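You operate a simulated robot arm through the tools that you are given. There is no shell and no other tool. Be economical: measure what you need, move in short steps, check, and stop when the job is done.

The job below is to be done with a simulated robot arm. You get a single attempt, and the scene is never put back.

## Task
Press the tare button two times.

The check looks at the end state, three seconds after you hand in, the way a careful person would. Anything else that was tipped, shoved, dropped, spilled or broken makes it a failure.

## Robot
A 6-joint arm with a two-finger parallel gripper on a trunk, on a base that drives. Base frame: it is fixed to the floor where the robot stands at the start and does not move with it; the origin is under the middle of the robot, x ahead of it, y to its left, z up; the surface under the hand at the start is at about z = 0.617. Units: m, degrees, N and s.
With the tool pointing down near the work surface it reaches from about 0.28 to 0.68 m from the robot's upright axis, wherever it stands. Its first joint turns from -166.0 to 166.0 degrees. Places, roughly: tare button [0.4, -0.1, 1]. Payload 4.1 kg.
Tool frame: the origin (TCP) lies between the finger pads and is the grasp point; the fingertips stand 0.023 m ahead of it; z points along the fingers, y is the line along which they close. The gripper opens to 0.094 m. The fingers are 0.038 m wide and 0.01 m thick; the gripper's body (0.054 by 0.096 m) begins 0.039 m behind the TCP.
Orientation is that of the tool frame in the base frame, as a unit quaternion [x, y, z, w]. With the fingers straight down and closing along the base's y, the tool's x points along the base's -x, its y along +y and its z along -z.

## Interface
- The arm moves only by the tool send_rows. Its argument "commands" is a list of rows, each an object (a shift or turn left out is 0, a gripper value left out holds the last) with "delta_rot": the turn, a rotation vector about the tool's x, y, z in degrees, a list of three; "linear": the shift along the tool's x, y, z in cm, a list of three; "claw": the opening, from 0 (shut) to 1 (fully open). In form: [{"delta_rot": [wx, wy, wz], "linear": [x, y, z], "claw": claw}, ...]. A call has 1 to 8 rows; each row shifts and turns the commanded pose from where the row before left it, along the tool's axes as they then stand. Each row takes 0.2 s and may step no farther than 0.05 m and 8.6 degrees from the row before; otherwise, or with a gripper value out of range, the whole call is refused. Where a pose cannot be reached the arm comes as near as it can. A force on the tool above 40 N (or 10 N above the force at the start of the call, whichever is more), or a blocked arm, ends the call early, and 0.2 s more pass. The fingers move at their own pace (about 0.045 m/s each) and stop on an object; they squeeze with about 20 N. The grip force told is the motor's: it shows also when the fingers shut on nothing. Time passes only in rows, and 0.2 s behind the last, so rows that do not move let the fingers close. It gives the time, the measured TCP pose, the force on the tool (base axes), the opening and the grip force at its end, in the units of the frame above (readings bear some noise), with the torque about the TCP (base axes, N m) and any sound that the robot's microphone picked up.
- Cameras (640 x 400 px; columns grow to the right, rows downward): "scene" is now at [0.015, 0.1253, 1.4664]; the picture's right is [-0.48, -0.88, 0.00], its down [-0.56, 0.31, -0.77] and it looks along [0.67, -0.37, -0.64] (base axes); focal length 295 px, centre (320, 200). "wrist" rides on the gripper at [0.086, 0.016, -0.074] in the tool frame; the picture's right is [-0.18, 0.98, 0.00], its down [-0.58, -0.11, -0.81] and it looks along [-0.79, -0.15, 0.59] (tool axes); focal length 243 px, centre (320, 200). There is no depth. A picture from a camera that has moved, and an enlarged one, comes with that camera's place and axes in the base frame and with its lens.
- get_image(camera): a new picture of that camera. It takes no simulated time.
- slide_trunk(by): slides the trunk up (or, below 0, down) by that many m; the arm and the scene camera ride with it, the base frame stays. It gives what a move gives, with no picture.
- base_move(legs): drives the robot by 1 to 6 legs, each [ahead, turn to the left] in m and degrees, along the robot's own axes; the way and the turn of a leg run together, so that a leg with both is an arc; at most 1.5 m and 180 degrees a leg. The arm and the cameras ride along, it lands a little off, and it stops where it bumps. It gives what a move gives.
- pan_tilt(pan, tilt): turns the head with the scene camera to pan (to the left, within 155 degrees either way) and tilt (down, from -29 to 69), counted from straight ahead of the robot. It gives what a move gives.
- close_up(camera, box): a new picture of the part [left, top, right, bottom] of that camera's present view, enlarged. It takes no simulated time.
- finish_job(): hands the job in; it is judged then, once.

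Go step by step. Nothing tells you exact positions but the pictures and the camera data: compare them with the known pose of the tool, close in by small moves and look again before you grip or let go. The budget is 120 turns and 90 pictures, counting those below and the enlarged ones. Unless the task says otherwise, let go and move clear before handing in, and close with one line.

The tools are called after "Request:" as a command line: name --argument value ..., lists and objects as JSON in quotes. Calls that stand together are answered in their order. send_rows: Moves the arm, as the interface text tells. Its arguments: {"type":"object","properties":{"commands":{"type":"array"}},"required":["commands"]} The other tools are called the same way: slide_trunk (by) slides the trunk up or down; base_move (legs) drives the base; pan_tilt (pan, tilt) turns the head that bears the scene camera; get_image (camera) takes a picture; close_up (camera, box) takes an enlarged picture of a part of a camera's view; finish_job () hands the job in.

At the start:

```text
time: 0.0
ee_pos: [0.442, -0.0181, 1.1501]
orientation: [0.0, 1.0, 0.0, 0.0]
contact_force: [-1.4, 0.7, -0.2]
ft_torque: [0.0, 0.0, -0.02]
opening: 0.0938
gripper_force: 0.0
trunk travel left (down, up): [-0.425, 0.165]
robot x, y, heading: [-0.0014, -0.0024, -0.1]
head pan, tilt: [-28.9, 39.6]
```

scene: 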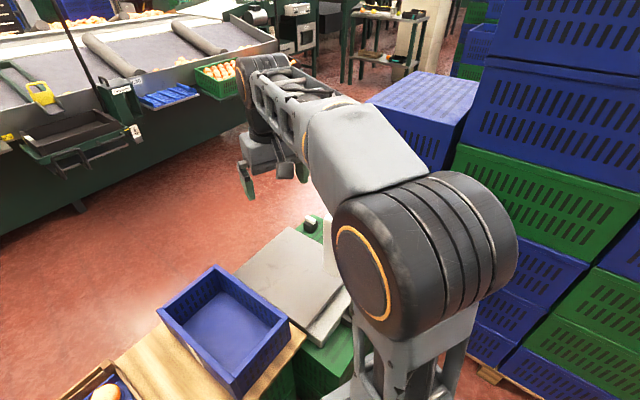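
wrist: 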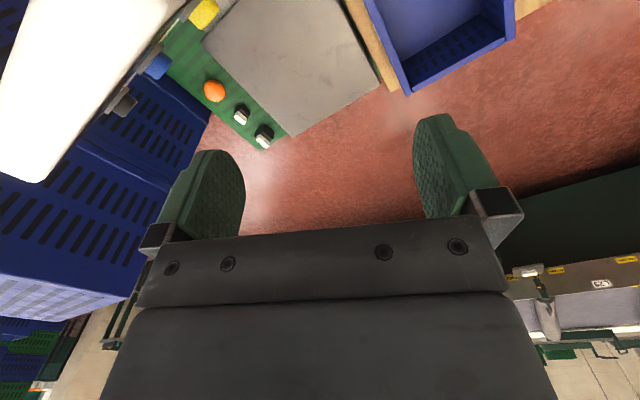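

I see a scale with an orange knob and two rocker switches on a green panel, partly hidden by the arm. I'll enlarge both views to read the labels.

Request:
close_up --camera "wrist" --box '[90, 0, 330, 150]'

Request:
close_up --camera "scene" --box '[220, 180, 400, 360]'

```text
2.67 times, centred on (210, 75) of wrist
camera zoom: at [0.3565, -0.0013, 1.2258], right [0.18, 0.98, 0.0], down [0.58, -0.11, 0.81], along [0.79, -0.15, -0.59], focal length 647 px, centre (613, 533)
```

zoom: 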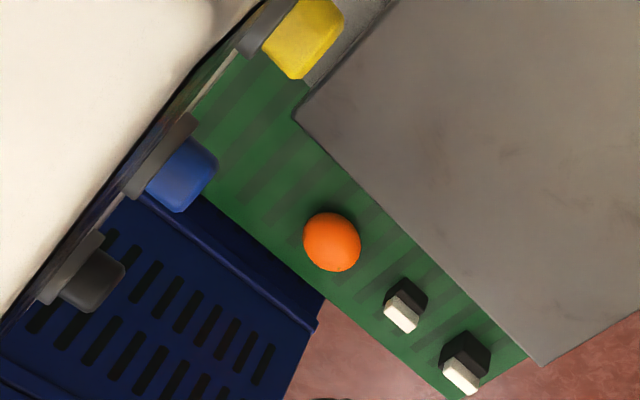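

```text
2.22 times, centred on (310, 270) of scene
camera zoom: at [0.015, 0.1253, 1.4664], right [-0.48, -0.88, 0.0], down [-0.56, 0.31, -0.77], along [0.67, -0.37, -0.64], focal length 655 px, centre (342, 44)
```

zoom: 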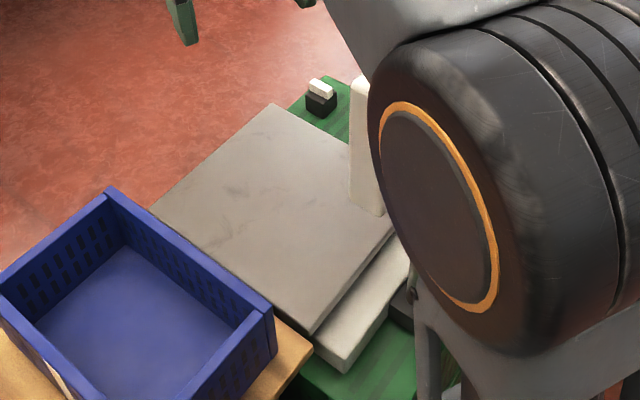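

The panel shows yellow, blue and black buttons on an upright white head, plus an orange dome and two switches on the base. The arm blocks the view, so I'll swing it left.

Request:
send_rows --commands '[{"linear": [0, 4.5, -1]}, {"linear": [0, 4.5, -1]}, {"linear": [0, 4.5, -1]}, {"linear": [0, 4.5, -1]}, {"linear": [0, 4.5, 0]}, {"linear": [0, 4.5, 0]}, {"linear": [0, 4.5, 0]}]'

Request:
get_image --camera "scene"

Request:
get_image --camera "wrist"

```text
time: 1.6
ee_pos: [0.4423, 0.2959, 1.1875]
orientation: [0.0, 1.0, 0.0, -0.001]
contact_force: [0.8, 0.7, 0.6]
ft_torque: [-0.02, -0.03, -0.04]
opening: 0.0939
gripper_force: 0.0
trunk travel left (down, up): [-0.425, 0.165]
robot x, y, heading: [0.001, 0.005, 0.3]
head pan, tilt: [-28.9, 39.6]
```

```text
85 pictures are left
camera scene: at [0.0151, 0.1258, 1.4664], right [-0.48, -0.88, 0.0], down [-0.56, 0.31, -0.77], along [0.67, -0.37, -0.64], focal length 295 px, centre (320, 200)
```

scene: 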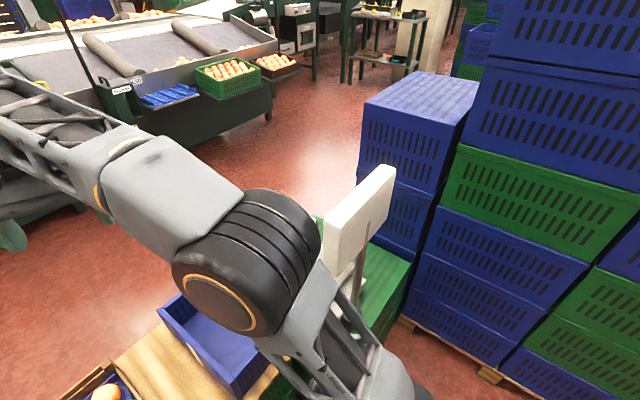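

```text
84 pictures are left
camera wrist: at [0.3559, 0.314, 1.2631], right [0.18, 0.98, 0.0], down [0.58, -0.11, 0.81], along [0.79, -0.15, -0.59], focal length 243 px, centre (320, 200)
```

wrist: 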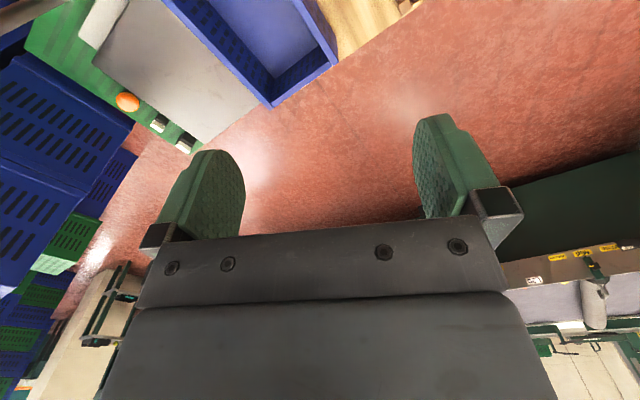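

The white display head stands on a post, and it seems its button face points away from the scene camera. I'll zoom in.

Request:
close_up --camera "scene" --box '[290, 140, 430, 340]'

Request:
close_up --camera "wrist" --box '[0, 0, 240, 150]'

```text
2.00 times, centred on (360, 240) of scene
camera zoom: at [0.0151, 0.1258, 1.4664], right [-0.48, -0.88, 0.0], down [-0.56, 0.31, -0.77], along [0.67, -0.37, -0.64], focal length 589 px, centre (240, 120)
```

zoom: 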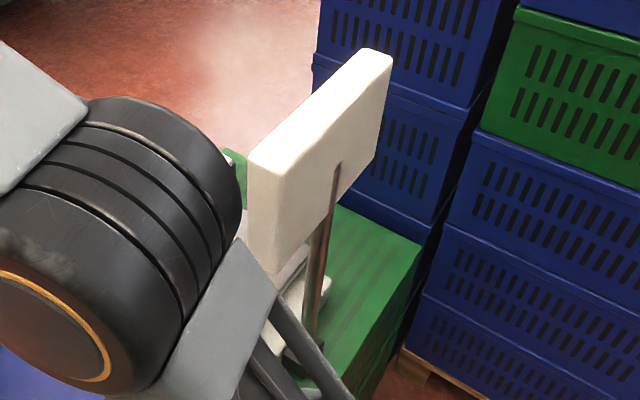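

```text
2.67 times, centred on (120, 75) of wrist
camera zoom: at [0.3559, 0.314, 1.2631], right [0.18, 0.98, 0.0], down [0.58, -0.11, 0.81], along [0.79, -0.15, -0.59], focal length 647 px, centre (853, 533)
```

zoom: 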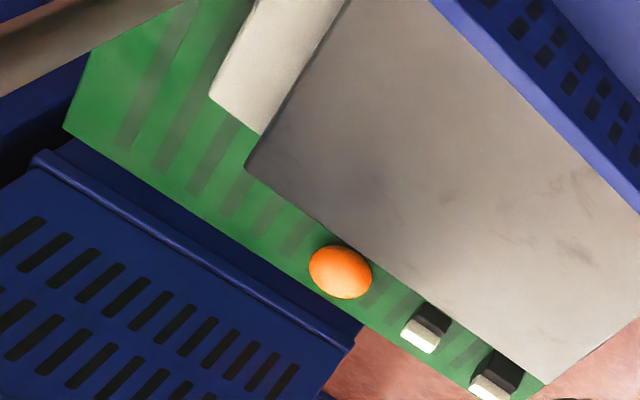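

The yellow button triangulates to about (0.40, -0.10, 1.0), with blue and black farther along a face that points to +x, +y. I'll turn the hand so the wrist camera looks at that face, well clear of it.

Request:
send_rows --commands '[{"delta_rot": [0, 0, 8.5]}, {"delta_rot": [0, 0, 8.5]}, {"delta_rot": [0, 0, 8.5]}, {"delta_rot": [0, 0, 8.5]}, {"delta_rot": [0, 0, 8.5]}, {"delta_rot": [0, 0, 8.5]}, {"delta_rot": [0, 0, 8.5]}, {"delta_rot": [0, 0, 8.5]}]'

Request:
send_rows --commands '[{"delta_rot": [0, 0, 8.5]}, {"delta_rot": [0, 0, 8.5]}, {"delta_rot": [0, 0, 8.5]}, {"delta_rot": [0, 0, 8.5]}, {"delta_rot": [0, 0, 8.5]}, {"delta_rot": [0, 0, 8.5]}, {"delta_rot": [0, 0, 8.5]}, {"delta_rot": [0, 0, 8.5], "claw": 0}]'

Request:
get_image --camera "wrist"

```text
time: 3.4
ee_pos: [0.4421, 0.2958, 1.1909]
orientation: [0.56, 0.829, 0.0, 0.0]
contact_force: [-0.1, 0.3, -0.2]
ft_torque: [-0.02, -0.03, 0.01]
opening: 0.0939
gripper_force: 0.1
trunk travel left (down, up): [-0.425, 0.165]
robot x, y, heading: [0.003, -0.0039, -0.0]
head pan, tilt: [-28.9, 39.6]
```

```text
time: 5.2
ee_pos: [0.4471, 0.2902, 1.1907]
orientation: [0.926, 0.376, 0.001, -0.001]
contact_force: [1.4, 0.5, 0.7]
ft_torque: [0.0, 0.02, -0.02]
opening: 0.059
gripper_force: 0.1
out of reach, approached as far as the arm can: row 8
trunk travel left (down, up): [-0.425, 0.165]
robot x, y, heading: [-0.003, -0.0042, -0.3]
head pan, tilt: [-28.9, 39.6]
```

```text
81 pictures are left
camera wrist: at [0.5211, 0.3396, 1.2664], right [0.55, -0.83, 0.0], down [-0.49, -0.33, 0.81], along [-0.67, -0.45, -0.59], focal length 243 px, centre (320, 200)
```

wrist: 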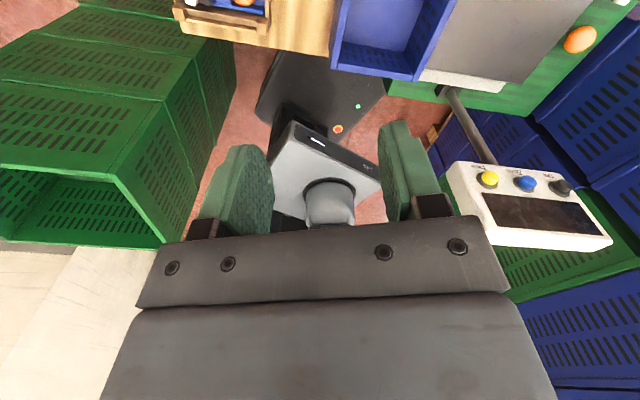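

Request:
close_up --camera "wrist" --box '[430, 140, 620, 260]'

```text
3.33 times, centred on (525, 200) of wrist
camera zoom: at [0.5211, 0.3396, 1.2664], right [0.55, -0.83, 0.0], down [-0.49, -0.33, 0.81], along [-0.67, -0.45, -0.59], focal length 809 px, centre (-363, 200)
```

zoom: 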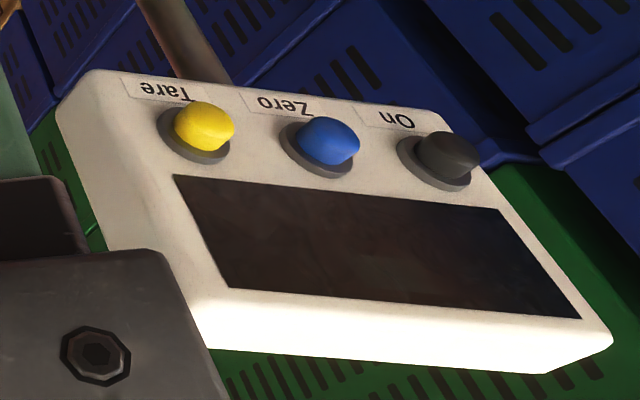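

The label confirms yellow is "Tare"; I triangulate it at about (0.412, -0.117, 0.965) on a nearly vertical face with normal about (0.91, 0.41, 0). I'll move high above, to the outer side of the face.

Request:
send_rows --commands '[{"linear": [-2.2, 4.1, 0]}, {"linear": [-2.2, 4.1, 0]}, {"linear": [-2.2, 4.1, 0]}, {"linear": [-2.2, 4.1, 0]}, {"linear": [-2.2, 4.1, 0]}, {"linear": [-2.2, 4.1, 0]}, {"linear": [-2.2, 4.1, 0]}, {"linear": [-2.2, 4.1, 0]}]'

Request:
get_image --camera "wrist"

Request:
get_image --camera "scene"

```text
time: 7.0
ee_pos: [0.5493, -0.0695, 1.191]
orientation: [0.927, 0.374, -0.001, -0.001]
contact_force: [0.0, -0.4, 0.3]
ft_torque: [-0.02, -0.01, 0.01]
opening: 0.0
gripper_force: 19.8
trunk travel left (down, up): [-0.425, 0.165]
robot x, y, heading: [0.0008, -0.0036, -0.2]
head pan, tilt: [-28.9, 39.6]
```

```text
79 pictures are left
camera wrist: at [0.6234, -0.0194, 1.2664], right [0.55, -0.83, 0.0], down [-0.49, -0.33, 0.81], along [-0.67, -0.44, -0.59], focal length 243 px, centre (320, 200)
```

wrist: 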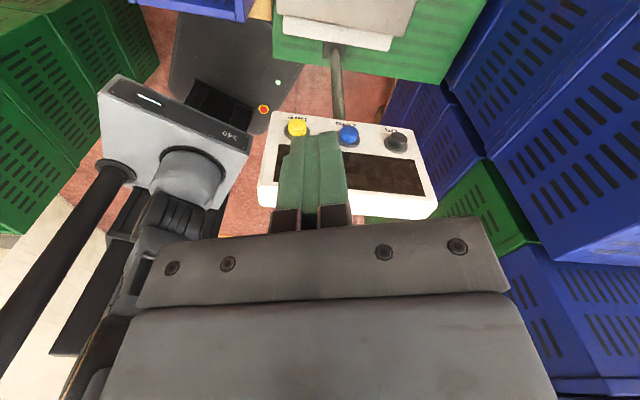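

```text
78 pictures are left
camera scene: at [0.0153, 0.125, 1.4664], right [-0.48, -0.87, 0.0], down [-0.56, 0.31, -0.77], along [0.67, -0.37, -0.64], focal length 295 px, centre (320, 200)
```

scene: 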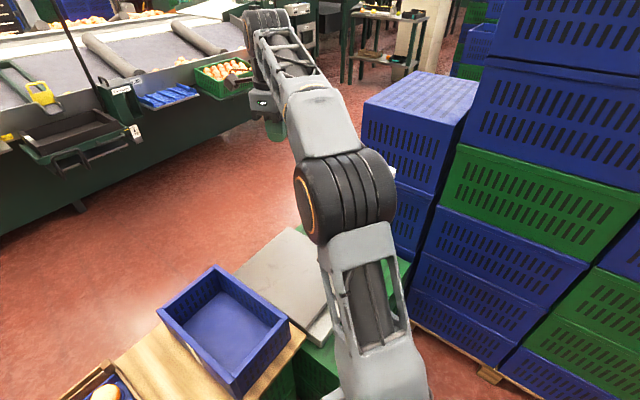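

The refined position agrees: yellow at about (0.413, -0.116, 0.965). Now I'll yaw to square up with the face and tilt the fingers toward it, staying clear.

Request:
send_rows --commands '[{"delta_rot": [0, 0, 6.7]}, {"delta_rot": [0, 0, 6.7]}, {"delta_rot": [0, 0, 6.7]}, {"delta_rot": [0, -8.5, 0], "linear": [1, 0, 0]}, {"delta_rot": [0, -8.5, 0], "linear": [1, 0, 0]}, {"delta_rot": [0, -8.5, 0]}, {"delta_rot": [0, -8.5, 0]}, {"delta_rot": [0, -8.5, 0]}]'

Request:
get_image --camera "wrist"

Request:
get_image --camera "scene"

```text
time: 8.8
ee_pos: [0.4765, -0.0721, 1.0756]
orientation: [0.912, 0.193, -0.353, 0.076]
contact_force: [-0.4, -0.5, 0.4]
ft_torque: [0.01, -0.03, 0.02]
opening: 0.0
gripper_force: 19.8
out of reach, approached as far as the arm can: row 5, 6, 7, 8
trunk travel left (down, up): [-0.425, 0.165]
robot x, y, heading: [-0.0001, -0.0018, -0.1]
head pan, tilt: [-28.9, 39.6]
```

```text
77 pictures are left
camera wrist: at [0.5876, -0.0391, 1.0745], right [0.28, -0.95, 0.13], down [0.06, 0.15, 0.99], along [-0.96, -0.26, 0.1], focal length 243 px, centre (320, 200)
```

wrist: 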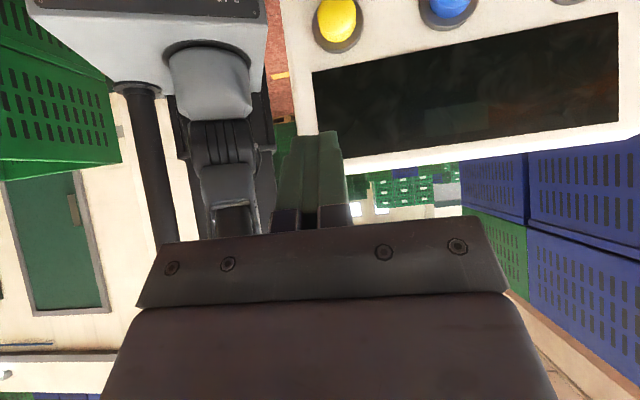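

```text
76 pictures are left
camera scene: at [0.0151, 0.1253, 1.4664], right [-0.48, -0.88, 0.0], down [-0.56, 0.31, -0.77], along [0.67, -0.37, -0.64], focal length 295 px, centre (320, 200)
```

scene: 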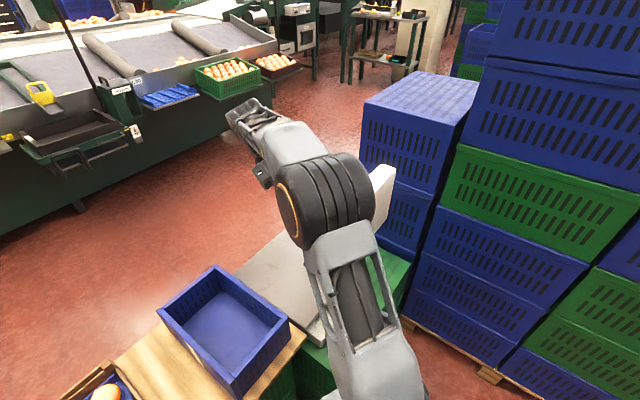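

The arm couldn't hold the tilt at that height and came lower, but it is now tilted 42° toward the face at (0.477, -0.072, 1.076) and clear by about 6 cm. I'll come down part way and check clearance.

Request:
send_rows --commands '[{"linear": [1.0, 0.25, 1.5]}, {"linear": [1.0, 0.25, 1.5]}, {"linear": [1.0, 0.25, 1.5]}]'

Request:
get_image --camera "wrist"

Request:
close_up --camera "scene" --box '[220, 80, 440, 260]'

```text
time: 9.6
ee_pos: [0.4732, -0.0824, 1.024]
orientation: [0.912, 0.192, -0.355, 0.075]
contact_force: [0.6, 0.1, -0.6]
ft_torque: [0.02, 0.01, -0.02]
opening: 0.0
gripper_force: 20.3
trunk travel left (down, up): [-0.425, 0.165]
robot x, y, heading: [-0.0007, -0.0007, -0.2]
head pan, tilt: [-28.9, 39.6]
```

```text
75 pictures are left
camera wrist: at [0.5838, -0.0494, 1.0209], right [0.27, -0.95, 0.12], down [0.06, 0.15, 0.99], along [-0.96, -0.26, 0.1], focal length 243 px, centre (320, 200)
```

wrist: 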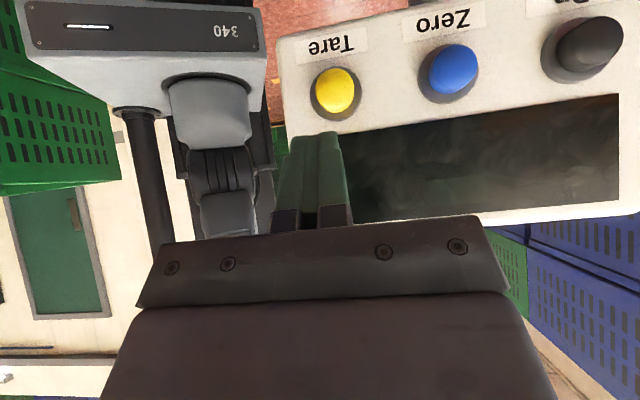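

```text
2.22 times, centred on (330, 170) of scene
camera zoom: at [0.0151, 0.1253, 1.4664], right [-0.48, -0.88, 0.0], down [-0.56, 0.31, -0.77], along [0.67, -0.37, -0.64], focal length 655 px, centre (298, 267)
```

zoom: 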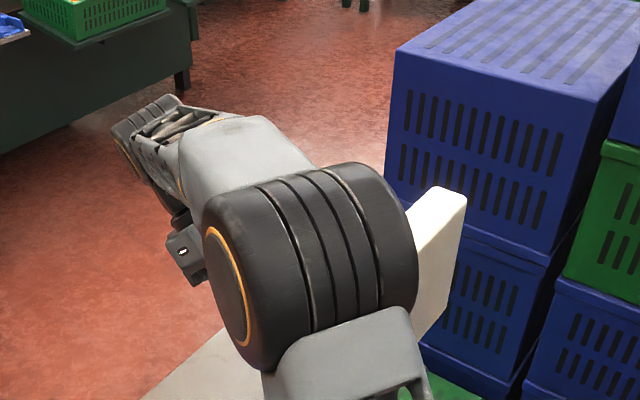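

Motion is accurate and clear; the button still fixes at (0.414, -0.117, 0.964). I'll go down the rest to the button's height, about 3 cm in front of it.

Request:
send_rows --commands '[{"linear": [1.0, 0.23, 1.5]}, {"linear": [1.0, 0.23, 1.5]}, {"linear": [1.0, 0.23, 1.6]}]'

Request:
get_image --camera "wrist"

Request:
get_image --camera "scene"

```text
time: 10.4
ee_pos: [0.4654, -0.0927, 0.9677]
orientation: [0.912, 0.193, -0.354, 0.074]
contact_force: [0.0, 0.2, -0.5]
ft_torque: [-0.01, -0.03, -0.01]
opening: 0.0
gripper_force: 19.8
trunk travel left (down, up): [-0.425, 0.165]
robot x, y, heading: [-0.0004, -0.0018, -0.1]
head pan, tilt: [-28.9, 39.6]
```

```text
73 pictures are left
camera wrist: at [0.5771, -0.0598, 0.9659], right [0.27, -0.95, 0.12], down [0.06, 0.15, 0.99], along [-0.96, -0.26, 0.1], focal length 243 px, centre (320, 200)
```

wrist: 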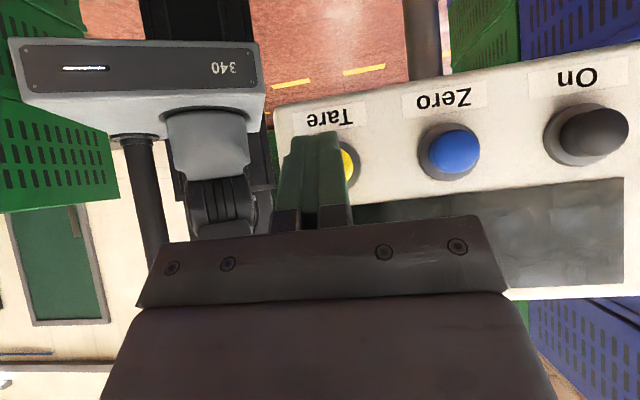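

```text
72 pictures are left
camera scene: at [0.0151, 0.1253, 1.4664], right [-0.48, -0.88, 0.0], down [-0.56, 0.31, -0.77], along [0.67, -0.37, -0.64], focal length 295 px, centre (320, 200)
```

scene: 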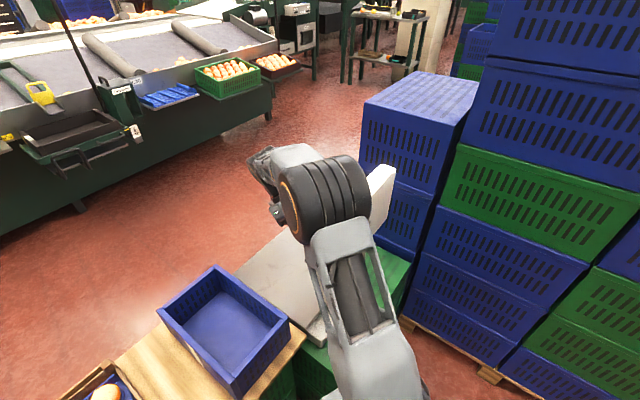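

The fingertips are lined up with the Tare button, roughly 2.5 cm off. I'll approach along the face normal and then creep in with small steps, watching force and sound.

Request:
send_rows --commands '[{"linear": [-0.74, 0, 0.67]}, {"linear": [-0.74, 0, 0.67]}]'

Request:
close_up --camera "wrist" --box '[250, 80, 410, 220]'

```text
time: 11.0
ee_pos: [0.447, -0.1007, 0.9666]
orientation: [0.912, 0.193, -0.355, 0.075]
contact_force: [-0.4, -0.1, 0.1]
ft_torque: [0.0, 0.01, 0.0]
opening: 0.0
gripper_force: 20.1
trunk travel left (down, up): [-0.425, 0.165]
robot x, y, heading: [-0.0011, 0.0019, 0.1]
head pan, tilt: [-28.9, 39.6]
```

```text
2.86 times, centred on (330, 150) of wrist
camera zoom: at [0.5583, -0.0683, 0.9651], right [0.27, -0.95, 0.12], down [0.06, 0.15, 0.99], along [-0.96, -0.26, 0.1], focal length 693 px, centre (291, 343)
```

zoom: 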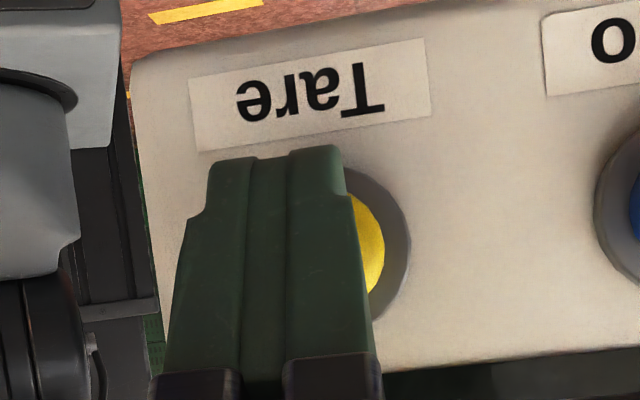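

Nearly touching; the button centre is about 2-3 mm to the tool's +y, so I'll correct that and creep in 2 mm steps.

Request:
send_rows --commands '[{"linear": [0.1, 0.25, 0.1]}, {"linear": [-0.15, 0, 0.135]}, {"linear": [-0.15, 0, 0.135]}, {"linear": [-0.15, 0, 0.135]}]'

```text
time: 12.0
ee_pos: [0.4437, -0.1055, 0.9665]
orientation: [0.912, 0.193, -0.355, 0.076]
contact_force: [0.5, 1.3, -0.2]
ft_torque: [0.03, -0.01, -0.02]
opening: 0.0001
gripper_force: 19.6
trunk travel left (down, up): [-0.425, 0.165]
robot x, y, heading: [-0.0009, -0.0004, 0.1]
head pan, tilt: [-28.9, 39.6]
```

No clear contact yet; continuing in small steps.

Request:
send_rows --commands '[{"linear": [-0.15, 0, 0.135]}, {"linear": [-0.15, 0, 0.135]}]'

```text
time: 12.6
ee_pos: [0.4403, -0.1064, 0.9658]
orientation: [0.912, 0.192, -0.354, 0.074]
contact_force: [2.3, 0.9, 1.0]
ft_torque: [0.01, 0.02, 0.0]
opening: 0.0
gripper_force: 20.3
trunk travel left (down, up): [-0.425, 0.165]
robot x, y, heading: [0.0025, 0.0036, 0.1]
head pan, tilt: [-28.9, 39.6]
heard: click
```

A click with a light force along the normal: that's the first press. I'll back off about 1.2 cm to let the button return, and look.

Request:
send_rows --commands '[{"linear": [0.3, 0, -0.27]}, {"linear": [0.3, 0, -0.27]}, {"linear": [0.3, 0, -0.27]}, {}]'

Request:
get_image --camera "wrist"

```text
time: 13.6
ee_pos: [0.4524, -0.1018, 0.9661]
orientation: [0.912, 0.193, -0.355, 0.075]
contact_force: [-0.3, -0.3, -0.8]
ft_torque: [-0.02, -0.01, 0.01]
opening: 0.0
gripper_force: 19.8
trunk travel left (down, up): [-0.425, 0.165]
robot x, y, heading: [0.0014, -0.0028, -0.0]
head pan, tilt: [-28.9, 39.6]
```

```text
70 pictures are left
camera wrist: at [0.5627, -0.0688, 0.9639], right [0.27, -0.95, 0.12], down [0.06, 0.15, 0.99], along [-0.96, -0.26, 0.1], focal length 243 px, centre (320, 200)
```

wrist: 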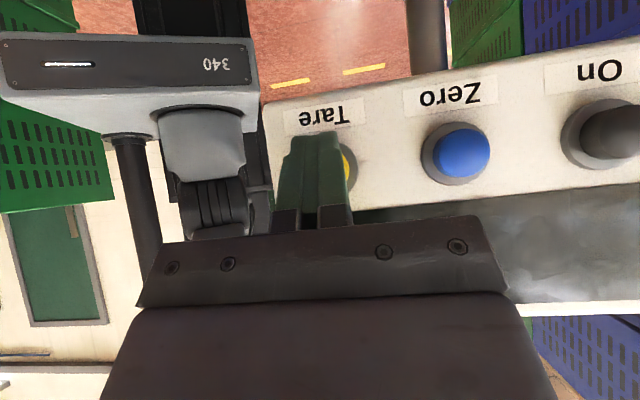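

The button is released and the force is back to zero. Second press: same depth.

Request:
send_rows --commands '[{"linear": [-0.3, 0, 0.27]}, {"linear": [-0.3, 0, 0.27]}, {"linear": [-0.15, 0, 0.135]}, {"linear": [-0.15, 0, 0.135]}]'

```text
time: 14.6
ee_pos: [0.4392, -0.107, 0.9684]
orientation: [0.912, 0.194, -0.355, 0.075]
contact_force: [2.2, 0.6, -0.3]
ft_torque: [0.0, -0.04, -0.04]
opening: 0.0
gripper_force: 20.2
trunk travel left (down, up): [-0.425, 0.165]
robot x, y, heading: [0.0031, -0.0007, -0.1]
head pan, tilt: [-28.9, 39.6]
heard: click
```

The second click was heard with the same light force. I'll back off along the normal and check that all is in place.

Request:
send_rows --commands '[{"linear": [0.75, 0, -0.67]}, {"linear": [1.5, 0, -1.35]}, {"linear": [1.5, 0, -1.35]}, {"linear": [1.5, 0, -1.35]}, {}]'

Request:
get_image --camera "wrist"

Request:
get_image --camera "scene"

```text
time: 15.8
ee_pos: [0.5033, -0.0794, 0.967]
orientation: [0.912, 0.193, -0.355, 0.075]
contact_force: [0.2, 0.5, -0.2]
ft_torque: [-0.01, 0.03, 0.0]
opening: 0.0001
gripper_force: 20.0
trunk travel left (down, up): [-0.425, 0.165]
robot x, y, heading: [-0.0009, 0.0017, 0.1]
head pan, tilt: [-28.9, 39.6]
```

```text
69 pictures are left
camera wrist: at [0.6139, -0.0459, 0.9657], right [0.27, -0.95, 0.12], down [0.06, 0.15, 0.99], along [-0.96, -0.26, 0.1], focal length 243 px, centre (320, 200)
```

wrist: 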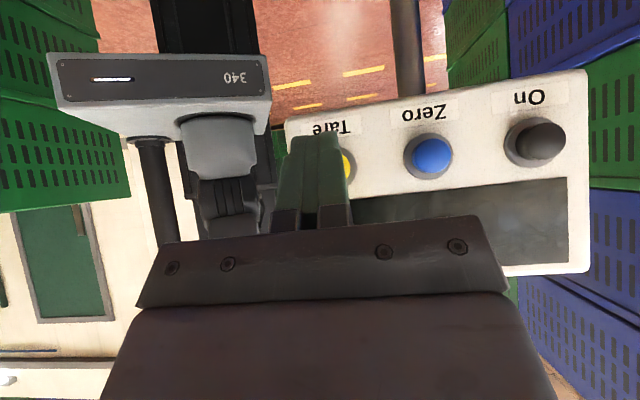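

```text
68 pictures are left
camera scene: at [0.0152, 0.1254, 1.4664], right [-0.48, -0.88, 0.0], down [-0.56, 0.31, -0.77], along [0.67, -0.37, -0.64], focal length 295 px, centre (320, 200)
```

scene: 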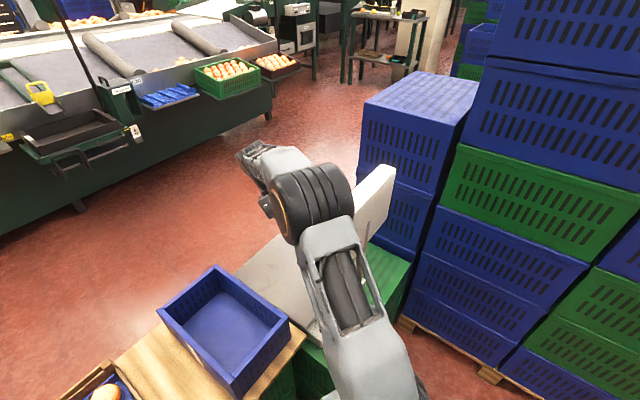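

The hand is clear by about 7 cm and nothing around it has moved. Two presses, each with a click, are done, so I'm handing in.

Request:
finish_job

```text
The job is handed in.
```

I pressed the tare button twice, hearing a click each time, then moved the hand clear; in the last pictures nothing else had been disturbed.
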